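You operate a simulated robot arm through the tools that you are given. There is no shell and no other tool. Be economical: measure what you need, move in short steps, check, and stop when the job is done.

You are at the controls of a simulated robot arm. One attempt, no reset.

## Task
Couple the grey hose to the inlet, lock it, turn the valve to cell and press the run switch.
Fine: the switch comes last; the pump stays running.

Only the result counts: the job must be done as asked and must still hold three seconds after the hand-in. Knocking over, shifting, dropping, spilling or breaking anything else fails it.

## Robot
A 6-joint arm with a two-finger parallel gripper, fixed in place. Base frame: the origin is at the foot of the arm, x ahead of it, y to its left, z up; the work surface is at about z = 0.72. Units: m, rad, N and s.
With the tool pointing down near the work surface it reaches from about 0.26 to 0.74 m from the base axis. Its first joint turns from -1.152 to 1.152 rad. Payload 2.45 kg.
The TCP is the grasp point between the finger pads, 0.024 m short of the fingertips. In the tool frame z runs along the fingers and y along their closing line. The gripper opens to 0.068 m. The fingers are 0.017 m wide and 0.01 m thick; the gripper's body (0.04 by 0.07 m) begins 0.041 m behind the TCP.
Orientation is told as [roll, pitch, yaw] about the base's x, y, z axes, in that order, counted from this pose: with the fingers straight down and closing along the base's y, the tool's x points along the base's -x, its y along +y and its z along -z.

## Interface
- The arm moves only by the tool servo_tool. Its argument "commands" is a list of rows, each an object (a shift or turn left out is 0, a gripper value left out holds the last) with "dr": the turn, a rotation vector about the tool's x, y, z in units of 90 degrees (1.0 is 90 degrees), a list of three; "dp": the shift along the tool's x, y, z in units of 400 mm (1.0 is 400 mm), a list of three; "hand": the opening in per cent of the stroke, from 0 (shut) to 100 (fully open). In form: [{"dr": [wx, wy, wz], "dp": [x, y, z], "hand": hand}, ...]. A call has 1 to 8 rows; each row is the pose to reach, as a shift and turn from the pose commanded when the call began, along the tool's axes at that moment. A call with a number of a shift or a turn outside -1 to 1 is refused whole. Each row takes 0.2 s and may step no farther than 0.05 m and 0.15 rad from the row before; otherwise, or with a gripper value out of range, the whole call is refused. A pose out of reach is approached as far as the arm can. The call stops where the force on the tool passes 90 N (or 10 N more than at its start, if that is more) or the arm is blocked; 0.2 s more then pass. Each finger travels about 0.108 m/s and halts on what it meets, pressing with about 44 N; the grip force reading is that of the motor and also rises with nothing between the fingers. The clock runs only during rows and for 0.2 s after the last one: add rows that repeat a pose to give the fingers time. The reply holds the time, the measured pose of the TCP, the force on the tool along the base axes, the opening and the grip force, in the units named above and with some noise, with the torque about the TCP (base axes, N m) and any sound that the robot's microphone picked up.
- Cameras (640 x 400 px; columns grow to the right, rows downward): "scene" is fixed at [0.1577, 0.4091, 1.4595]; the picture's right is [-0.83, -0.56, 0.00], its down [-0.36, 0.52, -0.78] and it looks along [0.44, -0.64, -0.63] (base axes); focal length 327 px, centre (320, 200). "wrist" rides on the gripper at [0.084, 0.011, -0.075] in the tool frame; the picture's right is [-0.13, 0.99, 0.00], its down [-0.60, -0.08, -0.79] and it looks along [-0.79, -0.10, 0.61] (tool axes); focal length 251 px, centre (320, 200). There is no depth. A picture from a camera that has moved, and an enlarged one, comes with that camera's place and axes in the base frame and with its lens.
- grab_frame(camera): a new picture of that camera. The clock stands still meanwhile.
- enlarge(camera, box): a new picture of the part [left, top, right, bottom] of that camera's present view, enlarged. The clock stands still meanwhile.
- finish_job(): hands the job in; it is judged then, once.

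Go step by step. Nothing tells you positions but the pictures and the camera data: compare them with the known pose of the tool, close in by small moves and look again before you grip or let go. The budget is 120 turns and 68 pictures, counting those below and the enlarged ones. Unless the task says otherwise, let go and move clear before handing in, and close with one line.

The tools are called after "Emit:" as a command line: name --argument value ..., lists and objects as JSON in quotes. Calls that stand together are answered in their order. servo_tool: Moves the arm, as the interface text tells. Its arguments: {"type":"object","properties":{"commands":{"type":"array"}},"required":["commands"]} The other tools are called the same way: grab_frame (camera) takes a picture; enlarge (camera, box) takes an enlarged picture of a part of a camera's view; finish_job () hands the job in.

At the start:

```text
t: 0.0
tool_pos: [0.4157, -0.1923, 1.0868]
tcp_rot: [-0.001, -0.003, 0.0]
ft_force: [-0.5, -0.2, -0.2]
ft_torque: [0.02, 0.01, 0.0]
grip_width: 0.068
grip_force: 0.1
```

scene: 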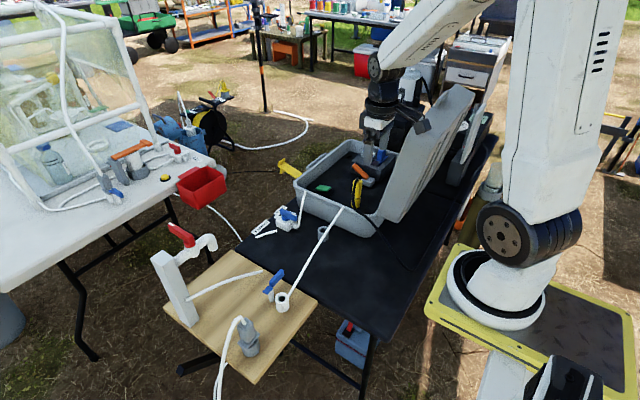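
wrist: 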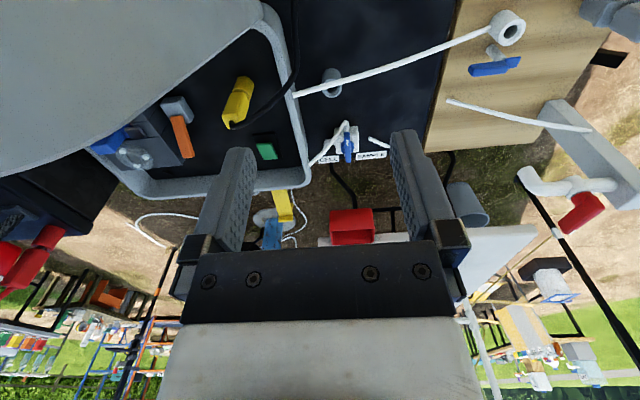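

I see a case with a pump, a valve with two labels, a wooden board with a grey hose connector, and an inlet fitting. I'll look closer before moving.

Emit:
enlarge --camera "scene" --box '[140, 210, 340, 390]'

Emit:
enlarge --camera "scene" --box '[240, 130, 420, 250]'

Emit:
enlarge --camera "wrist" --box '[60, 0, 460, 200]'

Emit:
enlarge --camera "wrist" --box '[400, 0, 640, 150]'

```text
2.22 times, centred on (240, 300) of scene
camera zoom: at [0.1577, 0.4091, 1.4595], right [-0.83, -0.56, 0.0], down [-0.36, 0.52, -0.78], along [0.44, -0.64, -0.63], focal length 726 px, centre (498, -22)
```

zoom: 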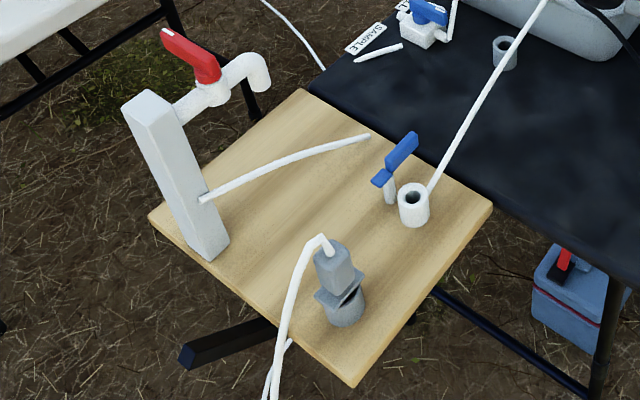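

```text
3.33 times, centred on (330, 190) of scene
camera zoom: at [0.1577, 0.4091, 1.4595], right [-0.83, -0.56, 0.0], down [-0.36, 0.52, -0.78], along [0.44, -0.64, -0.63], focal length 1090 px, centre (287, 233)
```

zoom: 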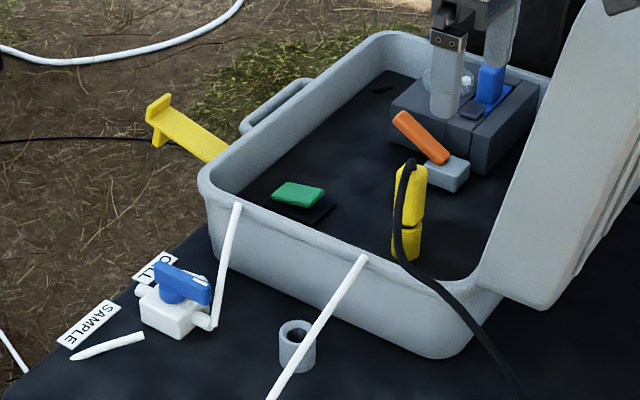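

```text
1.60 times, centred on (260, 100) of wrist
camera zoom: at [0.3316, -0.181, 1.1632], right [0.13, 0.99, 0.0], down [0.6, -0.08, 0.79], along [0.79, -0.1, -0.61], focal length 402 px, centre (416, 360)
```

zoom: 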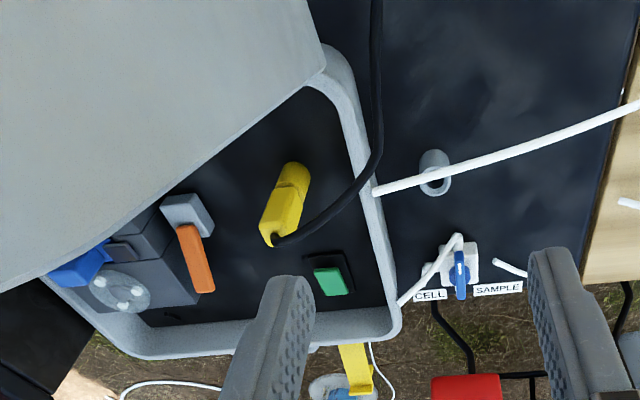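

```text
2.67 times, centred on (520, 75) of wrist
camera zoom: at [0.3316, -0.181, 1.1632], right [0.13, 0.99, 0.0], down [0.6, -0.08, 0.79], along [0.79, -0.1, -0.61], focal length 670 px, centre (-213, 533)
```

zoom: 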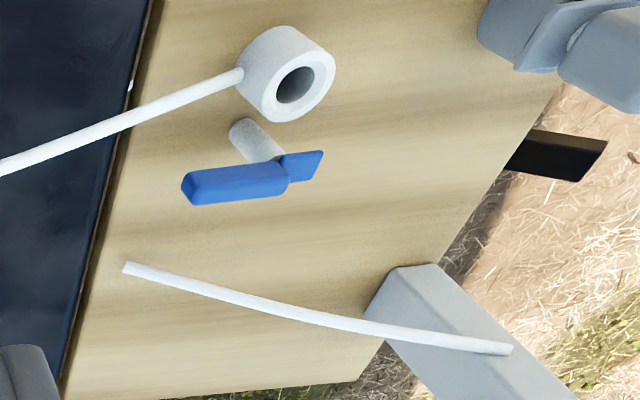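

The inlet socket is near (0.505, 0.07, 0.76), the valve near (0.684, -0.166, 0.745) and the green switch near (0.65, -0.33, 0.79). The grey plug is parked around (0.51, 0.19). I'll go there for a better view.

Emit:
servo_tool --commands '[{"dp": [0.022, 0.106, 0.028]}, {"dp": [0.044, 0.212, 0.056]}, {"dp": [0.066, 0.318, 0.084]}, {"dp": [0.088, 0.424, 0.112]}, {"dp": [0.11, 0.53, 0.14]}, {"dp": [0.132, 0.636, 0.168]}, {"dp": [0.154, 0.742, 0.196]}, {"dp": [0.175, 0.85, 0.225]}]'

Emit:
grab_frame --camera "wrist"

Emit:
grab_frame --camera "scene"

```text
t: 1.8
tool_pos: [0.345, 0.1473, 0.9984]
tcp_rot: [-0.002, -0.003, -0.002]
ft_force: [0.2, -0.4, -0.8]
ft_torque: [-0.01, 0.02, -0.01]
grip_width: 0.0681
grip_force: 0.1
```

```text
61 pictures are left
camera wrist: at [0.2611, 0.1586, 1.0745], right [0.13, 0.99, 0.0], down [0.6, -0.08, 0.79], along [0.79, -0.1, -0.61], focal length 251 px, centre (320, 200)
```

wrist: 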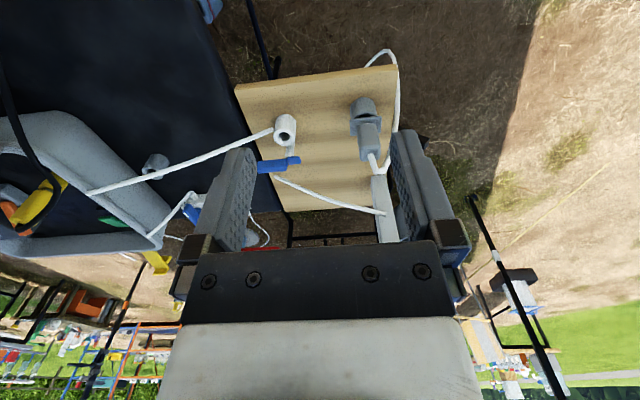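

```text
60 pictures are left
```

scene: 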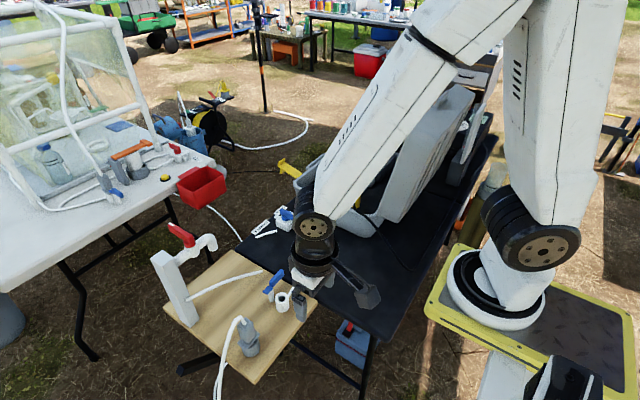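

Emit:
enlarge --camera "wrist" --box '[220, 50, 420, 250]'

Emit:
enlarge --camera "scene" --box '[200, 260, 320, 380]'

```text
2.00 times, centred on (320, 150) of wrist
camera zoom: at [0.2611, 0.1586, 1.0745], right [0.13, 0.99, 0.0], down [0.6, -0.08, 0.79], along [0.79, -0.1, -0.61], focal length 503 px, centre (320, 300)
```

zoom: 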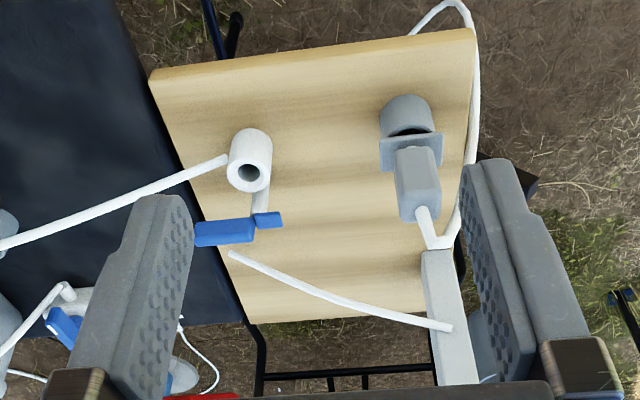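

```text
3.33 times, centred on (260, 320) of scene
camera zoom: at [0.1577, 0.4091, 1.4595], right [-0.83, -0.56, 0.0], down [-0.36, 0.52, -0.78], along [0.44, -0.64, -0.63], focal length 1090 px, centre (520, -200)
```

zoom: 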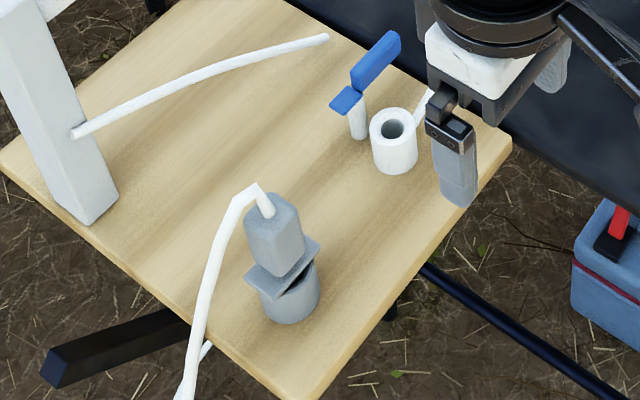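

The plug body spans about z 0.765 to 0.84 at (0.49, 0.196), and its hose leaves at the top. I need a closer look at its tilt and at how the hose bends.

Emit:
servo_tool --commands '[{"dp": [0.0, 0.05, 0.08]}, {"dp": [0.0, 0.1, 0.16]}, {"dp": [0.0, 0.12, 0.25]}, {"dp": [0.0, 0.12, 0.3]}]'

Emit:
enlarge --camera "wrist" --box '[200, 20, 440, 200]'

```text
t: 2.8
tool_pos: [0.3471, 0.1978, 0.8761]
tcp_rot: [-0.001, -0.002, 0.001]
ft_force: [0.6, 0.0, -0.5]
ft_torque: [0.04, 0.02, 0.0]
grip_width: 0.0679
grip_force: 0.1
```

```text
2.22 times, centred on (320, 110) of wrist
camera zoom: at [0.2623, 0.2081, 0.953], right [0.13, 0.99, 0.0], down [0.6, -0.08, 0.79], along [0.79, -0.1, -0.61], focal length 559 px, centre (320, 400)
```

zoom: 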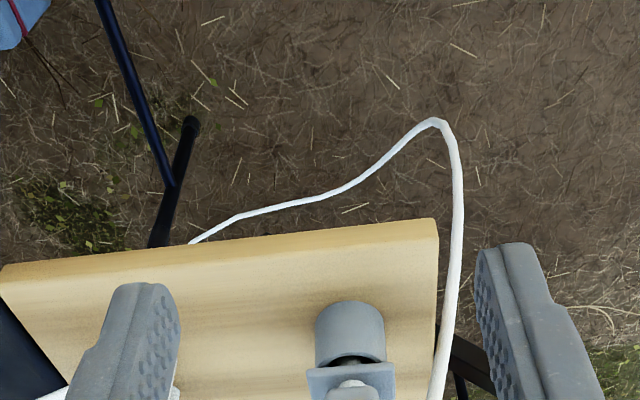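

Emit:
enlarge --camera "wrist" --box '[250, 130, 410, 250]'

```text
3.33 times, centred on (330, 190) of wrist
camera zoom: at [0.2623, 0.2081, 0.953], right [0.13, 0.99, 0.0], down [0.6, -0.08, 0.79], along [0.79, -0.1, -0.61], focal length 838 px, centre (287, 233)
```

zoom: 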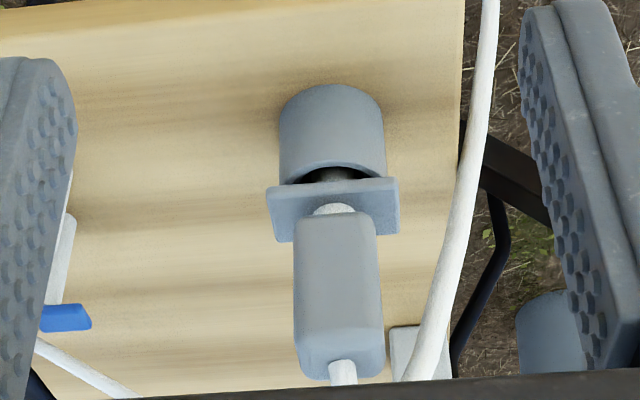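

I have a clear view: the plug axis is near (0.494, 0.196), its square body runs z 0.78 to 0.83, and its flange lies across y at about 0.765. The hose leaves the top toward +x/+y, so I'll tilt the tool forward about 50° to keep the palm clear of it.

Emit:
servo_tool --commands '[{"dr": [0, -0.0926, 0]}, {"dr": [0, -0.185, 0]}, {"dr": [0, -0.278, 0]}, {"dr": [0, -0.37, 0]}, {"dr": [0, -0.463, 0]}, {"dr": [0, -0.5556, 0], "hand": 74}, {"dr": [0, -0.5556, 0], "hand": 74}]'

Emit:
grab_frame --camera "wrist"

Emit:
grab_frame --camera "scene"

```text
t: 4.4
tool_pos: [0.3772, 0.2542, 0.9338]
tcp_rot: [-0.011, -0.874, 0.006]
ft_force: [0.3, 0.0, 0.4]
ft_torque: [-0.04, -0.03, -0.03]
grip_width: 0.0503
grip_force: 0.0
out of reach, approached as far as the arm can: row 1, 2, 3, 4, 5, 6, 7
```

```text
55 pictures are left
camera wrist: at [0.2651, 0.2646, 0.9193], right [0.08, 0.99, 0.09], down [-0.22, -0.07, 0.97], along [0.97, -0.1, 0.21], focal length 251 px, centre (320, 200)
```

wrist: 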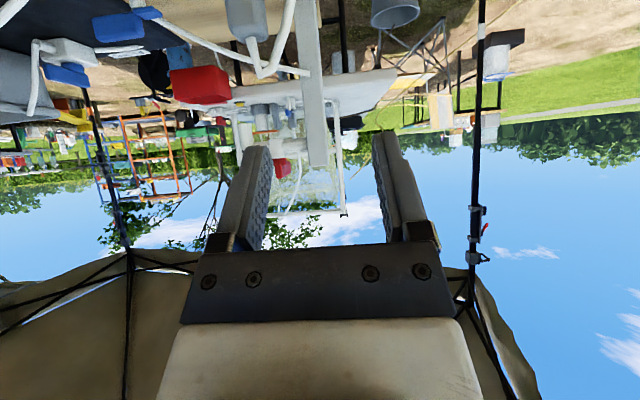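

```text
54 pictures are left
```

scene: 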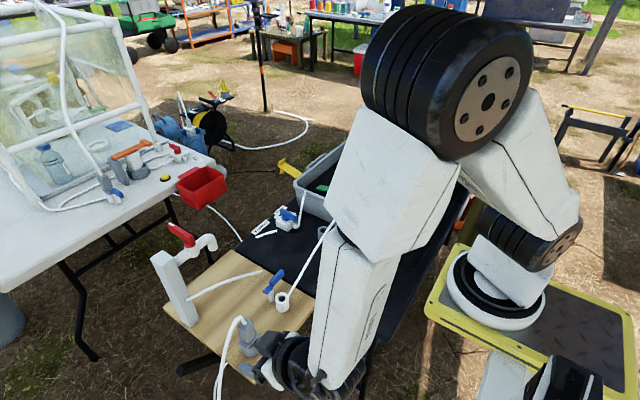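

The start pose was too close to the base for this tilt. I'll move forward and slightly up, where the pose should be reachable.

Emit:
servo_tool --commands '[{"dp": [-0.112, 0, 0.036]}, {"dp": [-0.224, 0, 0.073]}, {"dp": [-0.224, 0, 0.073]}]'

```text
t: 5.2
tool_pos: [0.4563, 0.253, 0.9855]
tcp_rot: [-0.002, -0.875, 0.001]
ft_force: [0.9, -0.4, 0.5]
ft_torque: [-0.01, -0.02, 0.02]
grip_width: 0.0505
grip_force: 0.0
```

Emit:
servo_tool --commands '[{"dp": [0.073, -0.06, 0.05]}, {"dp": [0.147, -0.1, 0.1]}, {"dp": [0.22, -0.1425, 0.15]}, {"dp": [0.2935, -0.1425, 0.2007]}, {"dp": [0.2935, -0.1425, 0.2007]}]'

Emit:
grab_frame --camera "wrist"

Emit:
enlarge --camera "scene" --box '[180, 240, 340, 380]'

```text
t: 6.4
tool_pos: [0.4741, 0.2338, 0.8692]
tcp_rot: [-0.05, -0.864, 0.03]
ft_force: [0.3, 0.5, -0.6]
ft_torque: [0.01, 0.01, 0.01]
grip_width: 0.0502
grip_force: 0.2
out of reach, approached as far as the arm can: row 2, 3, 4, 5
```

```text
53 pictures are left
camera wrist: at [0.3623, 0.2446, 0.8555], right [0.09, 0.99, 0.07], down [-0.21, -0.05, 0.98], along [0.97, -0.1, 0.21], focal length 251 px, centre (320, 200)
```

wrist: 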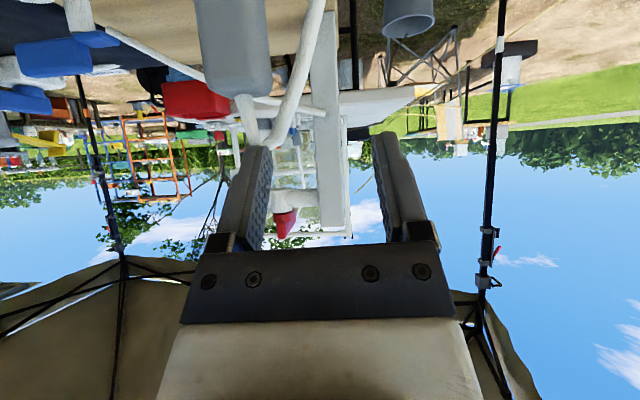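

```text
2.86 times, centred on (260, 310) of scene
camera zoom: at [0.1577, 0.4091, 1.4595], right [-0.83, -0.56, 0.0], down [-0.36, 0.52, -0.78], along [0.44, -0.64, -0.63], focal length 934 px, centre (491, -114)
```

zoom: 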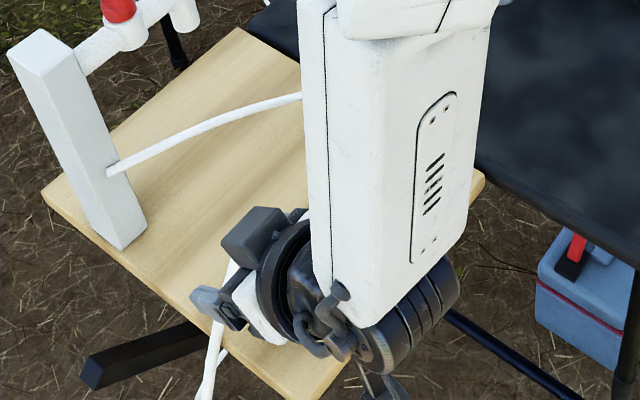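

The 50° tilt isn't reachable here. I'll back up and away from the hose, reduce the tilt to about 35° and offset the grasp slightly toward the robot, which still keeps the palm off the hose.

Emit:
servo_tool --commands '[{"dp": [-0.055, 0, -0.07]}, {"dp": [-0.11, 0, -0.14]}, {"dp": [-0.159, 0, -0.199]}, {"dp": [-0.159, 0, -0.199], "dr": [-0.003, 0.081, 0.018]}, {"dp": [-0.159, 0, -0.199], "dr": [-0.006, 0.165, 0.037]}, {"dp": [-0.159, 0, -0.199], "dr": [-0.006, 0.165, 0.037]}]'

```text
t: 7.8
tool_pos: [0.4513, 0.2341, 0.9722]
tcp_rot: [0.057, -0.614, -0.067]
ft_force: [-0.5, -0.7, 0.4]
ft_torque: [0.01, 0.01, 0.0]
grip_width: 0.0503
grip_force: 0.1
```

Emit:
servo_tool --commands '[{"dr": [0.012, 0, -0.035], "dp": [0, -0.095, 0]}, {"dr": [0.012, 0, -0.035], "dp": [0.055, -0.095, 0.082]}, {"dr": [0.012, 0, -0.035], "dp": [0.11, -0.095, 0.163]}, {"dr": [0.012, 0, -0.035], "dp": [0.165, -0.095, 0.245]}, {"dr": [0.012, 0, -0.035], "dp": [0.165, -0.095, 0.245]}]'

Emit:
grab_frame --camera "wrist"

```text
t: 9.0
tool_pos: [0.4566, 0.2062, 0.8571]
tcp_rot: [-0.012, -0.612, 0.005]
ft_force: [0.5, -0.2, 0.4]
ft_torque: [0.01, -0.06, 0.02]
grip_width: 0.0504
grip_force: 0.1
out of reach, approached as far as the arm can: row 4, 5
```

```text
51 pictures are left
camera wrist: at [0.3454, 0.2174, 0.8707], right [0.11, 0.99, 0.07], down [0.04, -0.07, 1.0], along [0.99, -0.11, -0.04], focal length 251 px, centre (320, 200)
```

wrist: 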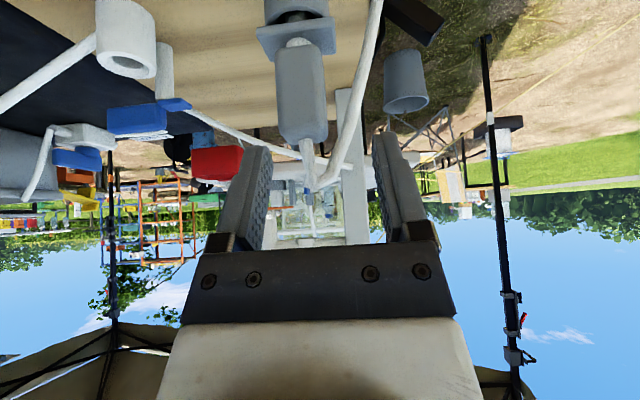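

Almost there, though y is 1 cm off because of the reach limit. The plug axis reads y ≈ 0.195. I'll edge forward above the body while correcting y, then check.

Emit:
servo_tool --commands '[{"dp": [-0.025, -0.028, 0.017], "hand": 90}, {"dp": [-0.025, -0.028, 0.017], "hand": 90}]'

```text
t: 9.6
tool_pos: [0.4704, 0.1935, 0.8575]
tcp_rot: [-0.011, -0.612, 0.001]
ft_force: [-0.5, 0.2, 0.6]
ft_torque: [0.0, 0.01, -0.03]
grip_width: 0.0612
grip_force: 0.0
```

Emit:
servo_tool --commands '[{"dp": [0.02, 0.003, 0.066]}, {"dp": [0.039, 0.003, 0.133]}, {"dp": [0.039, 0.003, 0.133]}]'

Emit:
grab_frame --camera "wrist"

Emit:
enlarge --camera "scene" --box '[180, 240, 340, 380]'

```text
t: 10.4
tool_pos: [0.4956, 0.2017, 0.8083]
tcp_rot: [-0.013, -0.613, 0.003]
ft_force: [0.1, 0.4, -0.3]
ft_torque: [0.01, 0.0, -0.02]
grip_width: 0.0609
grip_force: 0.0
out of reach, approached as far as the arm can: row 1, 2, 3
```

```text
50 pictures are left
camera wrist: at [0.3844, 0.2137, 0.8228], right [0.11, 0.99, 0.06], down [0.04, -0.07, 1.0], along [0.99, -0.11, -0.04], focal length 251 px, centre (320, 200)
```

wrist: 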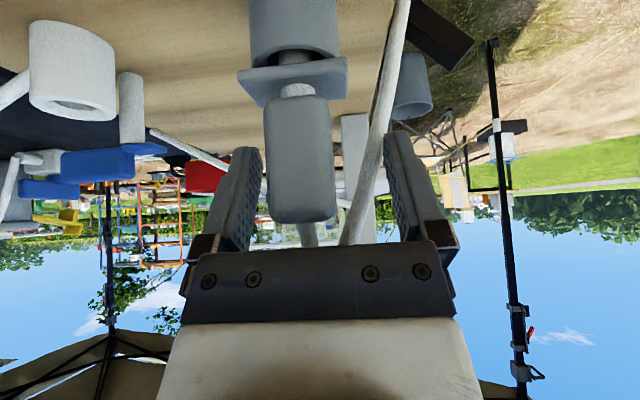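

```text
2.86 times, centred on (260, 310) of scene
camera zoom: at [0.1577, 0.4091, 1.4595], right [-0.83, -0.56, 0.0], down [-0.36, 0.52, -0.78], along [0.44, -0.64, -0.63], focal length 934 px, centre (491, -114)
```

zoom: 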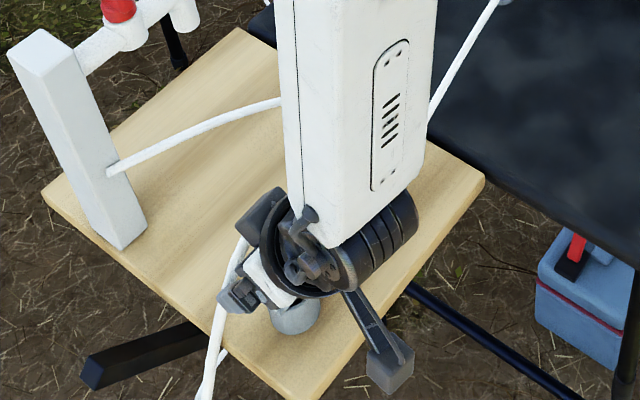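

I reached (0.4956, 0.2017, 0.808), with y still 6–7 mm off. Gripping slightly higher should bring the centred pose into reach and keep the palm over the hose bend.

Emit:
servo_tool --commands '[{"dp": [-0.008, -0.017, -0.02]}, {"dp": [-0.008, -0.017, -0.02]}]'

Emit:
enlarge --camera "wrist" --box '[200, 0, 460, 260]'

```text
t: 11.0
tool_pos: [0.4951, 0.1972, 0.8183]
tcp_rot: [-0.015, -0.614, 0.004]
ft_force: [0.0, -0.6, 0.7]
ft_torque: [0.02, 0.01, 0.0]
grip_width: 0.0612
grip_force: 0.0
out of reach, approached as far as the arm can: row 1, 2
```

```text
1.54 times, centred on (330, 130) of wrist
camera zoom: at [0.3834, 0.2082, 0.8328], right [0.11, 0.99, 0.06], down [0.04, -0.07, 1.0], along [0.99, -0.11, -0.05], focal length 387 px, centre (305, 308)
```

zoom: 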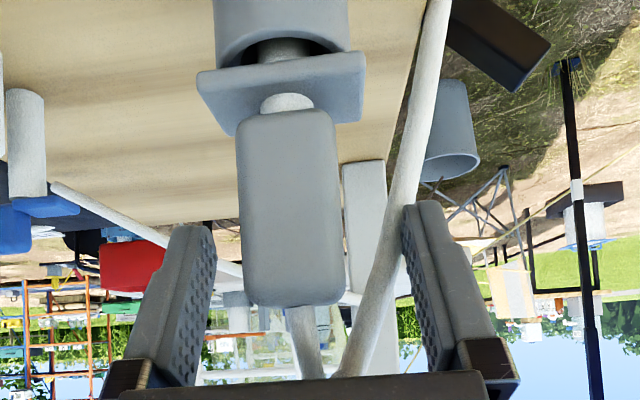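

The fingers straddle the body (z 0.776–0.827, y ≈ 0.1945) and the hose runs beyond the tips. I'll close the gripper.

Emit:
servo_tool --commands '[{"hand": 0}, {"hand": 0}, {"hand": 0}]'

Emit:
grab_frame --camera "wrist"

```text
t: 11.8
tool_pos: [0.4953, 0.1985, 0.8191]
tcp_rot: [-0.014, -0.613, 0.004]
ft_force: [-0.1, -0.1, 0.0]
ft_torque: [0.0, -0.01, -0.02]
grip_width: 0.0271
grip_force: 42.1
```

```text
47 pictures are left
camera wrist: at [0.3834, 0.2083, 0.8328], right [0.11, 0.99, 0.06], down [0.04, -0.07, 1.0], along [0.99, -0.11, -0.04], focal length 251 px, centre (320, 200)
```

wrist: 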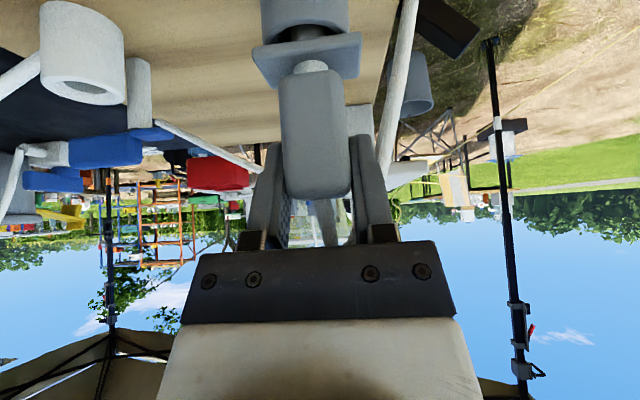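

Gripped at 27 mm. Lifting straight up to pull the plug out of its parking cup.

Emit:
servo_tool --commands '[{"dp": [-0.025, 0, -0.036]}, {"dp": [-0.05, 0, -0.072]}, {"dp": [-0.075, 0, -0.108]}, {"dp": [-0.1, 0, -0.1435]}, {"dp": [-0.1, 0, -0.1435]}]'

Emit:
grab_frame --camera "wrist"

Emit:
enlarge --camera "scene" --box '[180, 220, 340, 380]'

```text
t: 13.0
tool_pos: [0.4943, 0.1989, 0.8889]
tcp_rot: [-0.003, -0.616, -0.002]
ft_force: [-0.2, 0.4, -0.9]
ft_torque: [-0.01, 0.01, 0.02]
grip_width: 0.0271
grip_force: 42.1
```

```text
46 pictures are left
camera wrist: at [0.3828, 0.2094, 0.9033], right [0.11, 0.99, 0.07], down [0.04, -0.08, 1.0], along [0.99, -0.11, -0.04], focal length 251 px, centre (320, 200)
```

wrist: 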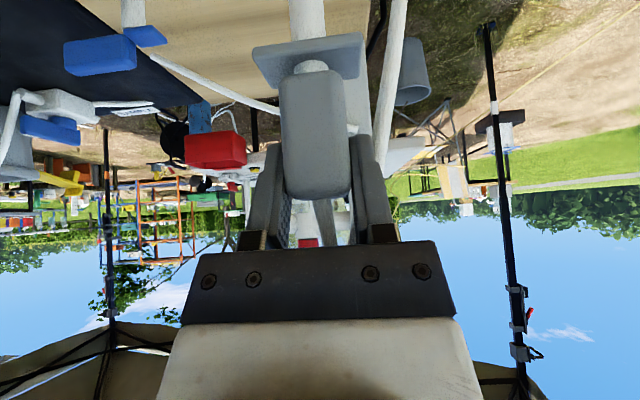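

```text
2.50 times, centred on (260, 300) of scene
camera zoom: at [0.1577, 0.4091, 1.4595], right [-0.83, -0.56, 0.0], down [-0.36, 0.52, -0.78], along [0.44, -0.64, -0.63], focal length 817 px, centre (470, -50)
```

zoom: 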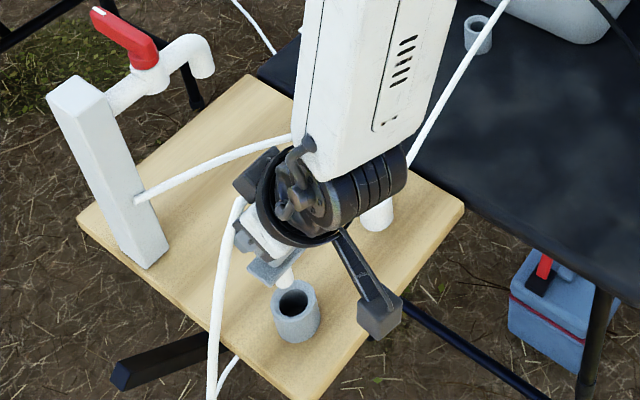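

The plug came out cleanly, but a 35° tilt likely can't reach the inlet, which is nearer the base. The hose peak is only about z 0.856, so a grip near z 0.82 with a small tilt still clears it. I'll put the plug back, reduce the tilt and regrip.

Emit:
servo_tool --commands '[{"dp": [0.025, 0, 0.036]}, {"dp": [0.05, 0, 0.072]}, {"dp": [0.075, 0, 0.108]}, {"dp": [0.1, 0, 0.1435]}, {"dp": [0.1, 0, 0.1435]}]'

Emit:
grab_frame --camera "wrist"

```text
t: 14.2
tool_pos: [0.495, 0.1975, 0.8184]
tcp_rot: [-0.011, -0.612, 0.002]
ft_force: [-0.8, -0.3, 1.0]
ft_torque: [-0.02, 0.01, 0.02]
grip_width: 0.0272
grip_force: 42.2
```

```text
44 pictures are left
camera wrist: at [0.3834, 0.2086, 0.8326], right [0.11, 0.99, 0.06], down [0.04, -0.07, 1.0], along [0.99, -0.11, -0.04], focal length 251 px, centre (320, 200)
```

wrist: 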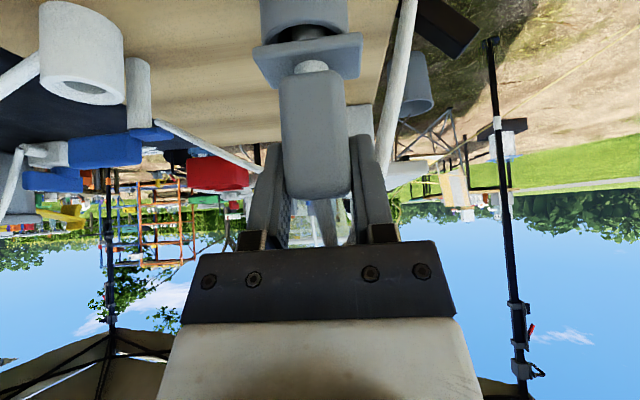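

Emit:
servo_tool --commands '[{"hand": 70}, {"hand": 70}, {"hand": 70, "dr": [0, 0.0745, 0], "dp": [0.005, -0.004, -0.0145]}, {"dr": [0, 0.149, 0], "dp": [0.005, -0.004, -0.0145]}, {"dr": [0, 0.2235, 0], "dp": [0.005, -0.004, -0.0145]}, {"dr": [0, 0.2235, 0], "dp": [0.005, -0.004, -0.0145]}]'

Emit:
grab_frame --camera "wrist"

Emit:
enlarge --camera "scene" --box '[180, 220, 340, 380]'

```text
t: 15.6
tool_pos: [0.4891, 0.195, 0.8214]
tcp_rot: [-0.007, -0.29, -0.002]
ft_force: [0.8, 0.2, 0.4]
ft_torque: [-0.01, -0.02, 0.01]
grip_width: 0.0475
grip_force: 0.0
```

```text
43 pictures are left
camera wrist: at [0.3877, 0.2058, 0.8705], right [0.13, 0.99, 0.03], down [0.35, -0.07, 0.93], along [0.93, -0.11, -0.36], focal length 251 px, centre (320, 200)
```

wrist: 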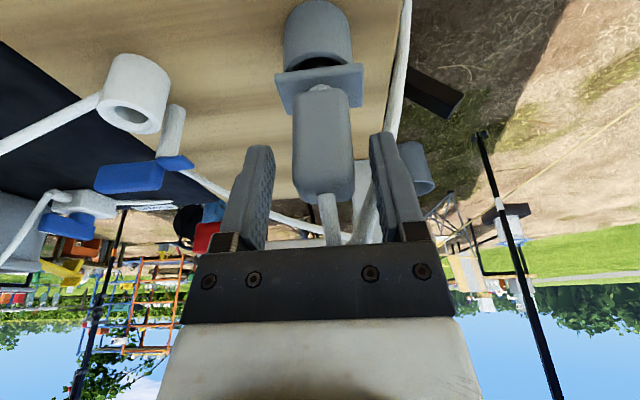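

```text
2.50 times, centred on (260, 300) of scene
camera zoom: at [0.1577, 0.4091, 1.4595], right [-0.83, -0.56, 0.0], down [-0.36, 0.52, -0.78], along [0.44, -0.64, -0.63], focal length 817 px, centre (470, -50)
```

zoom: 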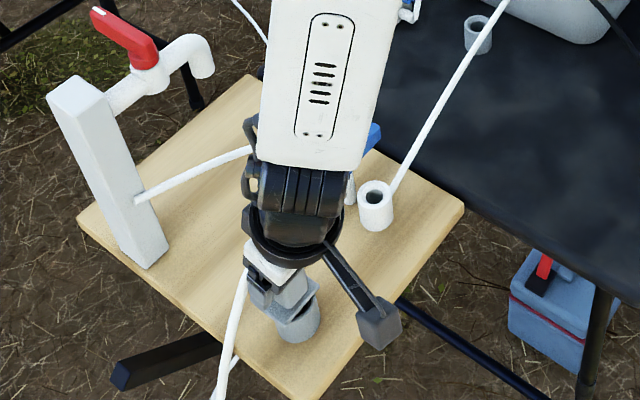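

Centred on the body with a 17° tilt and the palm clear of the hose. Closing and lifting.

Emit:
servo_tool --commands '[{"hand": 0}, {"hand": 0}, {"hand": 0}, {"dp": [-0.028, 0, -0.096]}, {"dp": [-0.05, 0, -0.17]}, {"dp": [-0.05, 0, -0.17]}]'

Emit:
grab_frame --camera "wrist"

Emit:
enlarge --camera "scene" --box '[200, 220, 320, 340]'

```text
t: 17.0
tool_pos: [0.4915, 0.1935, 0.8947]
tcp_rot: [-0.006, -0.264, -0.002]
ft_force: [-0.6, 0.3, 0.0]
ft_torque: [-0.02, 0.01, 0.01]
grip_width: 0.0271
grip_force: 42.0
```

```text
41 pictures are left
camera wrist: at [0.3906, 0.2047, 0.945], right [0.13, 0.99, 0.03], down [0.38, -0.08, 0.92], along [0.92, -0.11, -0.38], focal length 251 px, centre (320, 200)
```

wrist: 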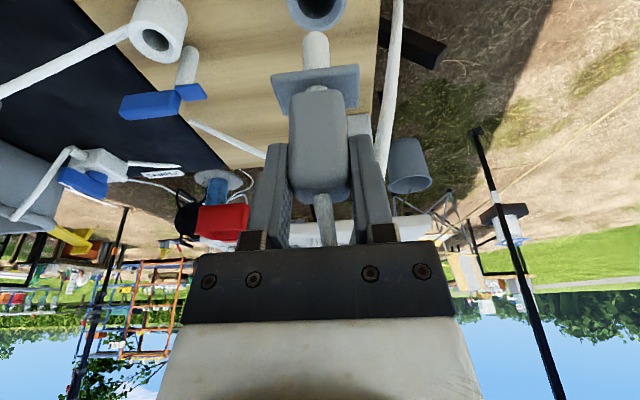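

```text
3.33 times, centred on (260, 280) of scene
camera zoom: at [0.1577, 0.4091, 1.4595], right [-0.83, -0.56, 0.0], down [-0.36, 0.52, -0.78], along [0.44, -0.64, -0.63], focal length 1090 px, centre (520, -67)
```

zoom: 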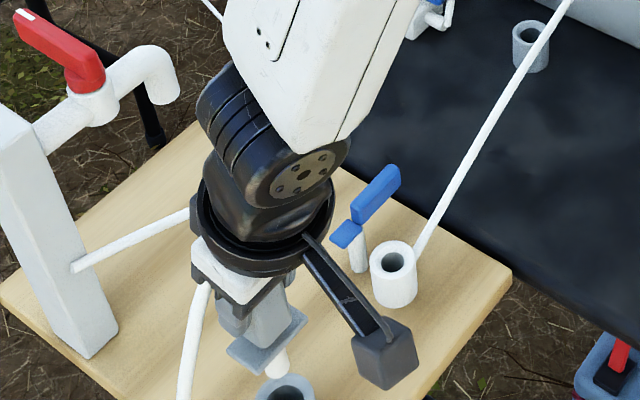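

The plug hangs straight: spigot about 40 mm long, tip near z 0.793, with the inlet rim at 0.758. I'll carry it over the inlet, about (+0.005, -0.122) from here.

Emit:
servo_tool --commands '[{"dp": [-0.003, -0.08, 0.001]}, {"dp": [-0.006, -0.16, 0.002]}, {"dp": [-0.009, -0.24, 0.003]}, {"dp": [-0.012, -0.305, 0.003]}, {"dp": [-0.012, -0.305, 0.003]}]'

Emit:
enlarge --camera "wrist" --box '[220, 0, 420, 200]'

Emit:
enlarge --camera "scene" --box '[220, 230, 340, 350]'

```text
t: 18.2
tool_pos: [0.4956, 0.0749, 0.8923]
tcp_rot: [-0.001, -0.265, -0.004]
ft_force: [-0.6, -0.1, -1.4]
ft_torque: [0.01, 0.0, -0.02]
grip_width: 0.027
grip_force: 41.9
```

```text
2.00 times, centred on (320, 100) of wrist
camera zoom: at [0.3946, 0.0842, 0.9441], right [0.13, 0.99, 0.03], down [0.38, -0.08, 0.92], along [0.92, -0.11, -0.38], focal length 503 px, centre (320, 400)
```

zoom: 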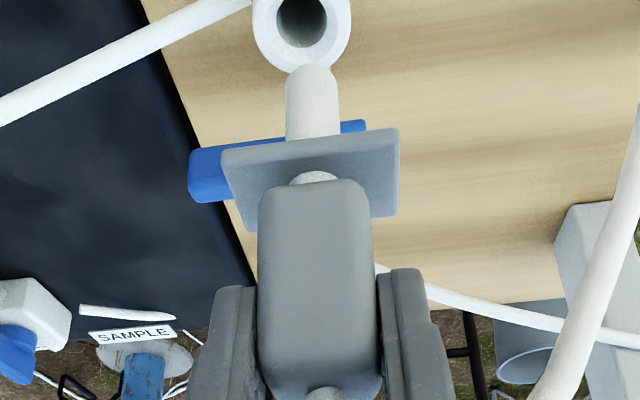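

```text
3.33 times, centred on (280, 290) of scene
camera zoom: at [0.1577, 0.4091, 1.4595], right [-0.83, -0.56, 0.0], down [-0.36, 0.52, -0.78], along [0.44, -0.64, -0.63], focal length 1090 px, centre (453, -100)
```

zoom: 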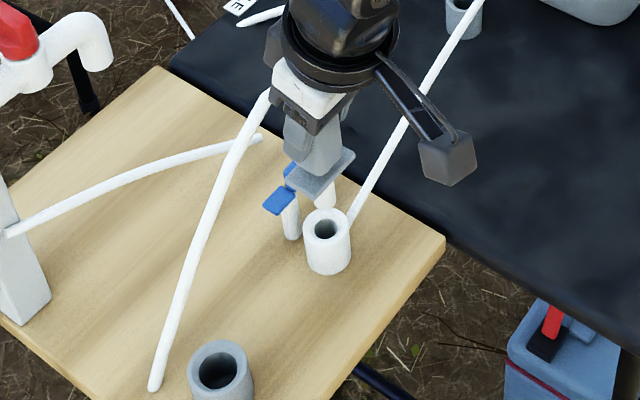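

The plug is nearly over the inlet; y seems to need about -3 mm. I'll zoom in to fix x.

Emit:
enlarge --camera "scene" --box '[262, 272, 302, 312]'

```text
10.00 times, centred on (282, 292) of scene
camera zoom: at [0.1577, 0.4091, 1.4595], right [-0.83, -0.56, 0.0], down [-0.36, 0.52, -0.78], along [0.44, -0.64, -0.63], focal length 3269 px, centre (700, -720)
```

zoom: 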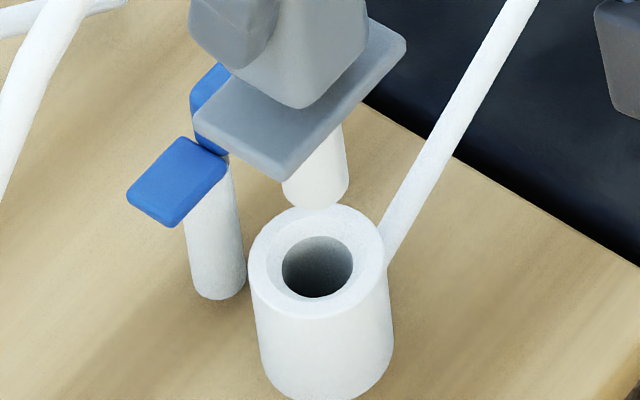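

Emit:
servo_tool --commands '[{"dp": [-0.013, -0.008, 0.004]}, {"dp": [0.003, -0.008, 0.064]}, {"dp": [0.003, -0.008, 0.064]}]'

Emit:
enlarge --camera "scene" --box '[262, 272, 302, 312]'

Emit:
enlarge --camera "wrist" --box '[240, 0, 400, 120]'

```text
t: 19.0
tool_pos: [0.5003, 0.0702, 0.8687]
tcp_rot: [-0.002, -0.263, -0.003]
ft_force: [0.6, 0.2, -0.7]
ft_torque: [0.01, 0.02, 0.03]
grip_width: 0.027
grip_force: 42.2
out of reach, approached as far as the arm can: row 2
```

```text
10.00 times, centred on (282, 292) of scene
camera zoom: at [0.1577, 0.4091, 1.4595], right [-0.83, -0.56, 0.0], down [-0.36, 0.52, -0.78], along [0.44, -0.64, -0.63], focal length 3269 px, centre (700, -720)
```

zoom: 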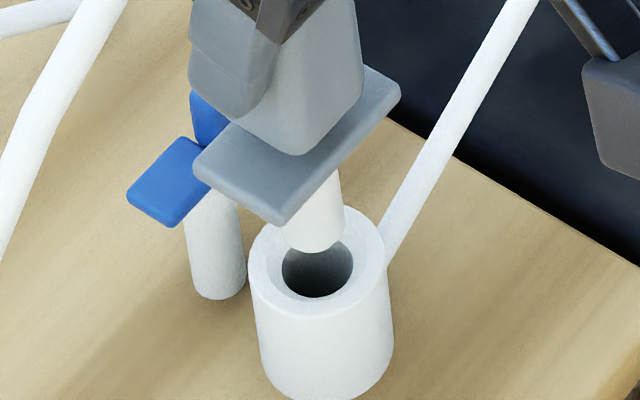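

```text
3.33 times, centred on (320, 60) of wrist
camera zoom: at [0.3999, 0.0819, 0.9199], right [0.13, 0.99, 0.03], down [0.38, -0.08, 0.92], along [0.92, -0.11, -0.38], focal length 838 px, centre (320, 667)
```

zoom: 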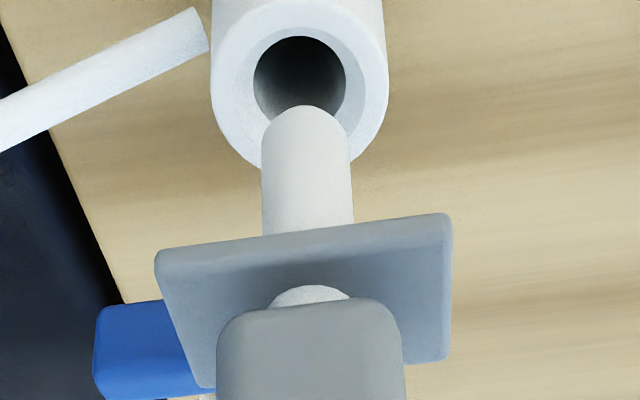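

Now well aligned, within about a millimetre. Descending in small steps while watching force and reach.

Emit:
servo_tool --commands '[{"dp": [0.005, -0.0025, 0.024]}, {"dp": [0.011, -0.0025, 0.048]}, {"dp": [0.011, -0.0025, 0.048]}]'

Emit:
enlarge --camera "scene" --box '[262, 272, 302, 312]'

```text
t: 19.8
tool_pos: [0.5024, 0.0695, 0.8477]
tcp_rot: [-0.003, -0.262, -0.003]
ft_force: [0.6, 1.3, -0.2]
ft_torque: [0.19, 0.01, 0.03]
grip_width: 0.027
grip_force: 41.4
```

```text
10.00 times, centred on (282, 292) of scene
camera zoom: at [0.1577, 0.4091, 1.4595], right [-0.83, -0.56, 0.0], down [-0.36, 0.52, -0.78], along [0.44, -0.64, -0.63], focal length 3269 px, centre (700, -720)
```

zoom: 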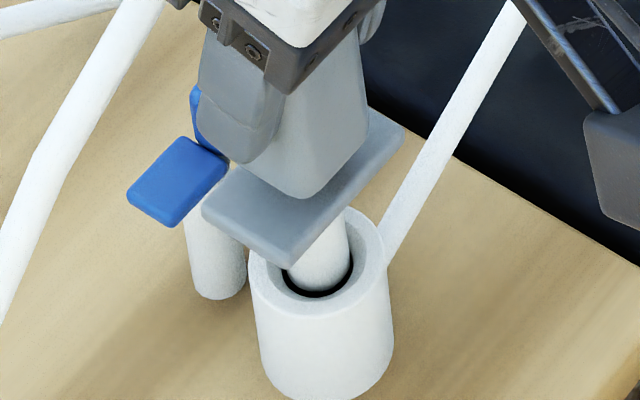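

The spigot has entered the bore. Continuing down.

Emit:
servo_tool --commands '[{"dp": [0.0065, 0.002, 0.024]}, {"dp": [0.013, 0.002, 0.048]}, {"dp": [0.013, 0.002, 0.048]}]'

Emit:
enlarge --camera "scene" --box '[262, 272, 302, 312]'

```text
t: 20.6
tool_pos: [0.5019, 0.0697, 0.8266]
tcp_rot: [-0.001, -0.263, -0.001]
ft_force: [-2.2, 0.0, -0.1]
ft_torque: [0.0, 0.12, 0.01]
grip_width: 0.0269
grip_force: 41.8
```

```text
10.00 times, centred on (282, 292) of scene
camera zoom: at [0.1576, 0.4091, 1.4595], right [-0.83, -0.56, 0.0], down [-0.36, 0.52, -0.78], along [0.44, -0.64, -0.63], focal length 3269 px, centre (700, -720)
```

zoom: 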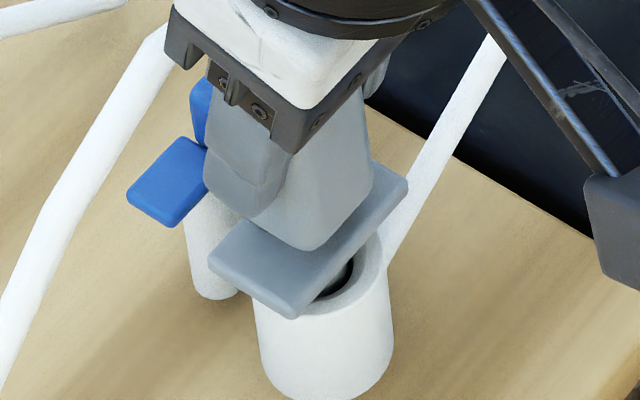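

Emit:
servo_tool --commands '[{"dp": [0.005, 0, 0.018]}, {"dp": [0.01, 0, 0.036]}, {"dp": [0.01, 0, 0.036]}]'

Emit:
enlarge --camera "scene" --box '[262, 272, 302, 312]'

Emit:
grab_frame --camera "wrist"

```text
t: 21.4
tool_pos: [0.5041, 0.0706, 0.8155]
tcp_rot: [-0.002, -0.275, -0.002]
ft_force: [-5.5, -0.5, 45.7]
ft_torque: [-0.17, -0.03, 0.05]
grip_width: 0.0271
grip_force: 42.5
```

```text
10.00 times, centred on (282, 292) of scene
camera zoom: at [0.1567, 0.409, 1.4597], right [-0.83, -0.56, 0.0], down [-0.36, 0.52, -0.78], along [0.44, -0.64, -0.63], focal length 3269 px, centre (700, -720)
```

zoom: 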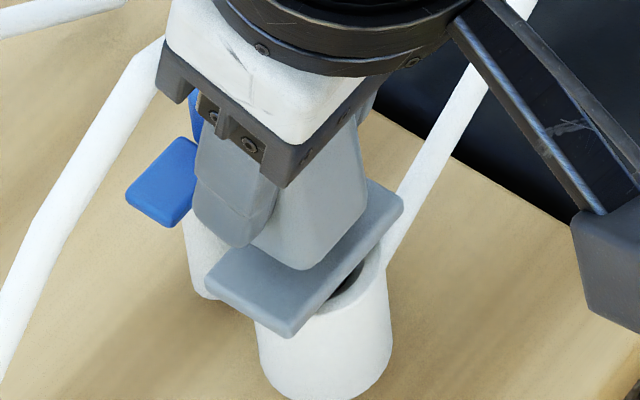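

```text
31 pictures are left
camera wrist: at [0.4037, 0.0822, 0.8665], right [0.13, 0.99, 0.03], down [0.37, -0.08, 0.93], along [0.92, -0.11, -0.37], focal length 251 px, centre (320, 200)
```

wrist: 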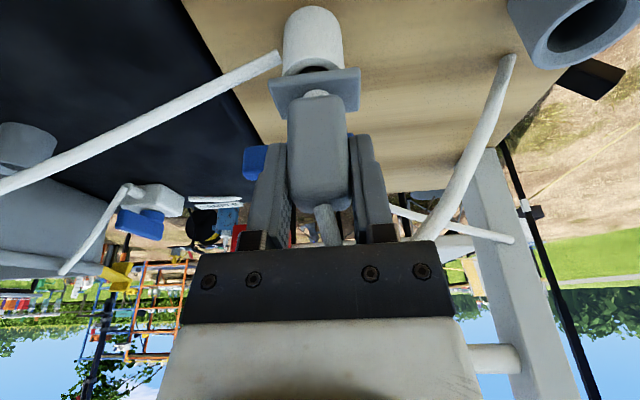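

The plug has bottomed against something with 46 N. I'll check whether the flange is fully seated on the rim.

Emit:
enlarge --camera "wrist" --box '[250, 0, 380, 110]'

```text
3.64 times, centred on (315, 55) of wrist
camera zoom: at [0.4037, 0.0822, 0.8665], right [0.13, 0.99, 0.03], down [0.37, -0.08, 0.93], along [0.92, -0.11, -0.37], focal length 914 px, centre (338, 727)
```

zoom: 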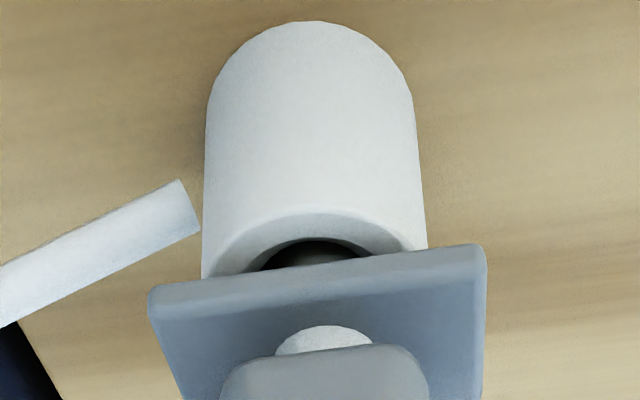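

Emit:
servo_tool --commands '[{"dp": [0.0015, 0, 0.005]}, {"dp": [0.0026, 0, 0.0095]}, {"dp": [0.0026, 0, 0.0095]}]'

Emit:
enlarge --camera "wrist" --box '[250, 0, 380, 110]'

```text
t: 22.2
tool_pos: [0.5047, 0.069, 0.8117]
tcp_rot: [-0.001, -0.271, -0.002]
ft_force: [1.3, -2.2, 39.2]
ft_torque: [-0.2, -0.28, -0.03]
grip_width: 0.0271
grip_force: 42.0
```

```text
3.64 times, centred on (315, 55) of wrist
camera zoom: at [0.4034, 0.0816, 0.8623], right [0.13, 0.99, 0.03], down [0.37, -0.08, 0.93], along [0.92, -0.11, -0.38], focal length 914 px, centre (338, 727)
```

zoom: 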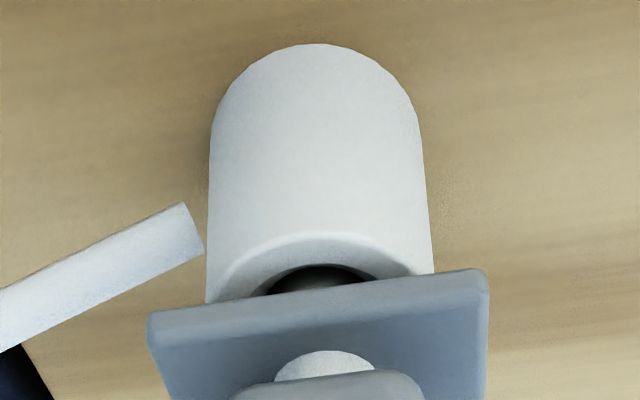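

The plug bottomed out: the grip slipped about 3 mm upward under ~45 N, so the plug is at its stop. The flange top is around z 0.76, below the lever tab. I'll release, back off toward -x (the hose is on the +x side), and look.

Emit:
servo_tool --commands '[{"hand": 60}, {"hand": 60}, {"hand": 60, "dp": [0.05, 0, 0.0]}, {"hand": 60, "dp": [0.09, 0, -0.02]}, {"hand": 60, "dp": [0.09, 0, -0.02]}]'

Emit:
grab_frame --camera "wrist"

Emit:
enlarge --camera "scene" --box '[242, 252, 322, 322]'

```text
t: 23.4
tool_pos: [0.4668, 0.0636, 0.8037]
tcp_rot: [-0.046, -0.213, 0.002]
ft_force: [-0.5, -0.1, 0.5]
ft_torque: [0.03, 0.01, -0.02]
grip_width: 0.0407
grip_force: 0.0
out of reach, approached as far as the arm can: row 4
```

```text
28 pictures are left
camera wrist: at [0.3686, 0.0773, 0.8605], right [0.13, 0.99, -0.02], down [0.42, -0.04, 0.91], along [0.9, -0.13, -0.42], focal length 251 px, centre (320, 200)
```

wrist: 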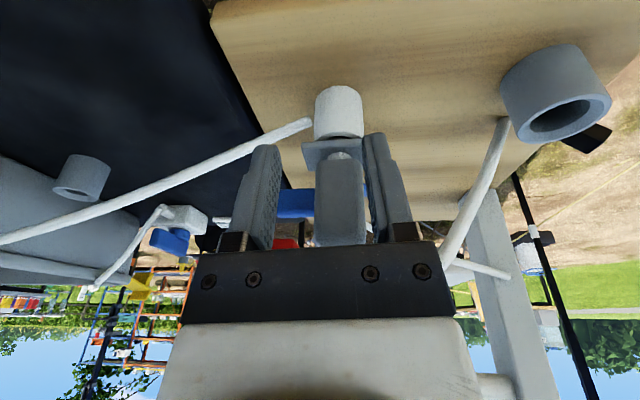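

```text
5.71 times, centred on (282, 287) of scene
camera zoom: at [0.1576, 0.4091, 1.4595], right [-0.83, -0.56, 0.0], down [-0.36, 0.52, -0.78], along [0.44, -0.64, -0.63], focal length 1868 px, centre (537, -297)
```

zoom: 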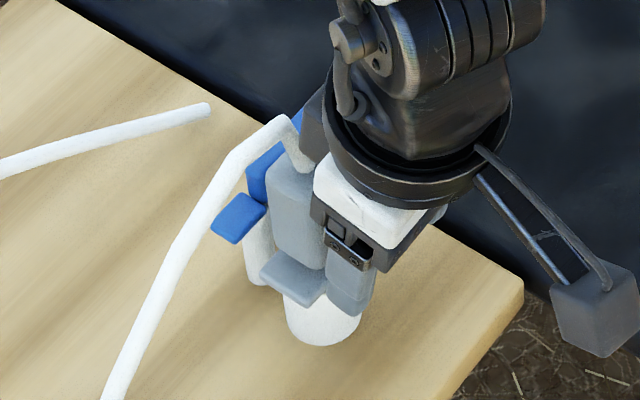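

The plug stays seated on its own and the hose falls off to +y. I'll retreat up and back, then set the tool vertical to work the lock lever.

Emit:
servo_tool --commands '[{"dp": [0.012, 0, -0.08]}, {"dp": [-0.008, 0, -0.18]}, {"dp": [-0.039, 0, -0.298]}, {"dp": [-0.039, 0, -0.298], "dr": [0, 0.068, 0]}, {"dp": [-0.039, 0, -0.298], "dr": [0, 0.1356, 0], "hand": 0}, {"dp": [-0.039, 0, -0.298], "dr": [0, 0.1356, 0]}]'

Emit:
grab_frame --camera "wrist"

Emit:
enlarge --camera "scene" --box '[242, 252, 322, 322]'

```text
t: 25.0
tool_pos: [0.4709, 0.0396, 0.9318]
tcp_rot: [-0.212, -0.128, 0.223]
ft_force: [-0.1, 0.7, 0.2]
ft_torque: [0.01, 0.0, 0.01]
grip_width: 0.0002
grip_force: 23.4
out of reach, approached as far as the arm can: row 3, 4, 5
stopped in row 6: the arm was blocked; the commanded pose is now the measured one
```

```text
26 pictures are left
camera wrist: at [0.3745, 0.0441, 0.994], right [-0.06, 0.98, -0.19], down [0.47, 0.2, 0.86], along [0.88, -0.04, -0.47], focal length 251 px, centre (320, 200)
```

wrist: 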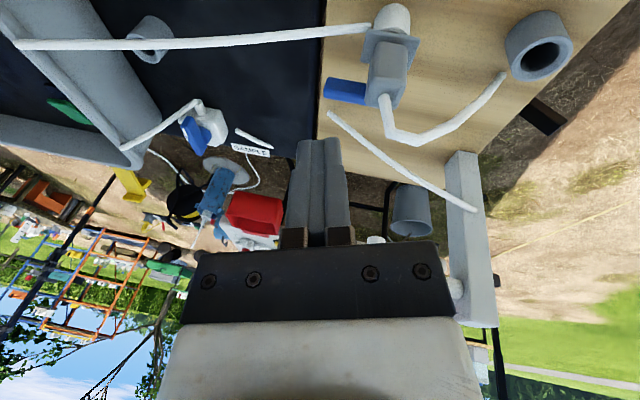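

```text
5.71 times, centred on (282, 287) of scene
camera zoom: at [0.1577, 0.4091, 1.4595], right [-0.83, -0.56, 0.0], down [-0.36, 0.52, -0.78], along [0.44, -0.64, -0.63], focal length 1868 px, centre (537, -297)
```

zoom: 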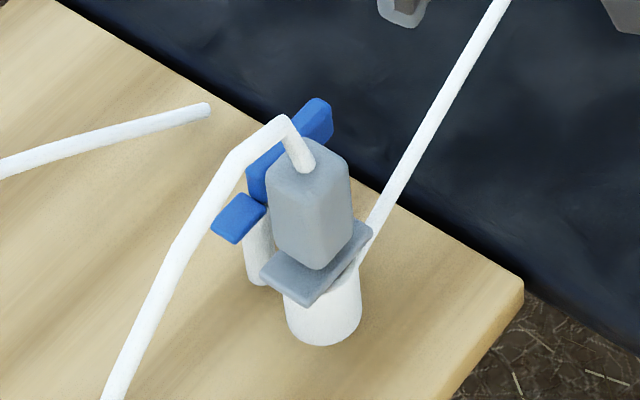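

The plug is in and free-standing. The arm got into an awkward wrist pose with nothing touched, so I'll straighten the tool to vertical.

Emit:
servo_tool --commands '[{"dp": [-0.04, -0.02, -0.03]}, {"dr": [-0.042, 0.032, 0.044], "dp": [-0.075, -0.05, -0.05]}, {"dr": [-0.084, 0.065, 0.089], "dp": [-0.075, -0.05, -0.05]}, {"dr": [-0.126, 0.097, 0.133], "dp": [-0.075, -0.05, -0.05]}, {"dr": [-0.126, 0.097, 0.133], "dp": [-0.075, -0.05, -0.05]}, {"dr": [-0.126, 0.097, 0.133], "dp": [-0.075, -0.05, -0.05]}]'

```text
t: 26.4
tool_pos: [0.4998, 0.0298, 0.9597]
tcp_rot: [0.003, -0.001, -0.001]
ft_force: [0.0, 0.0, 0.4]
ft_torque: [-0.03, 0.04, 0.02]
grip_width: 0.0002
grip_force: 23.2
```

Emit:
enlarge --camera "wrist" --box '[270, 30, 430, 150]'

```text
3.33 times, centred on (350, 90) of wrist
camera zoom: at [0.4169, 0.0404, 1.0366], right [0.13, 0.99, 0.0], down [0.61, -0.08, 0.79], along [0.79, -0.1, -0.61], focal length 838 px, centre (220, 567)
```

zoom: 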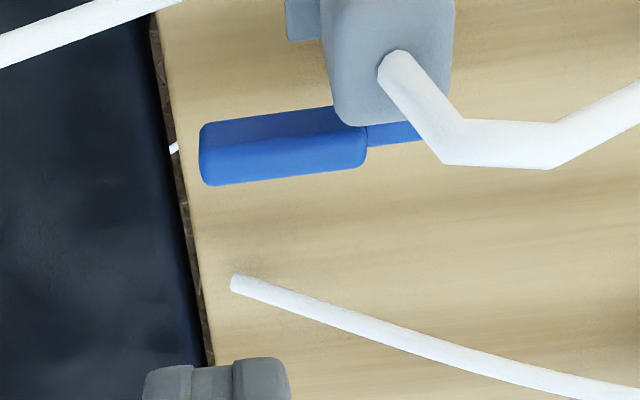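

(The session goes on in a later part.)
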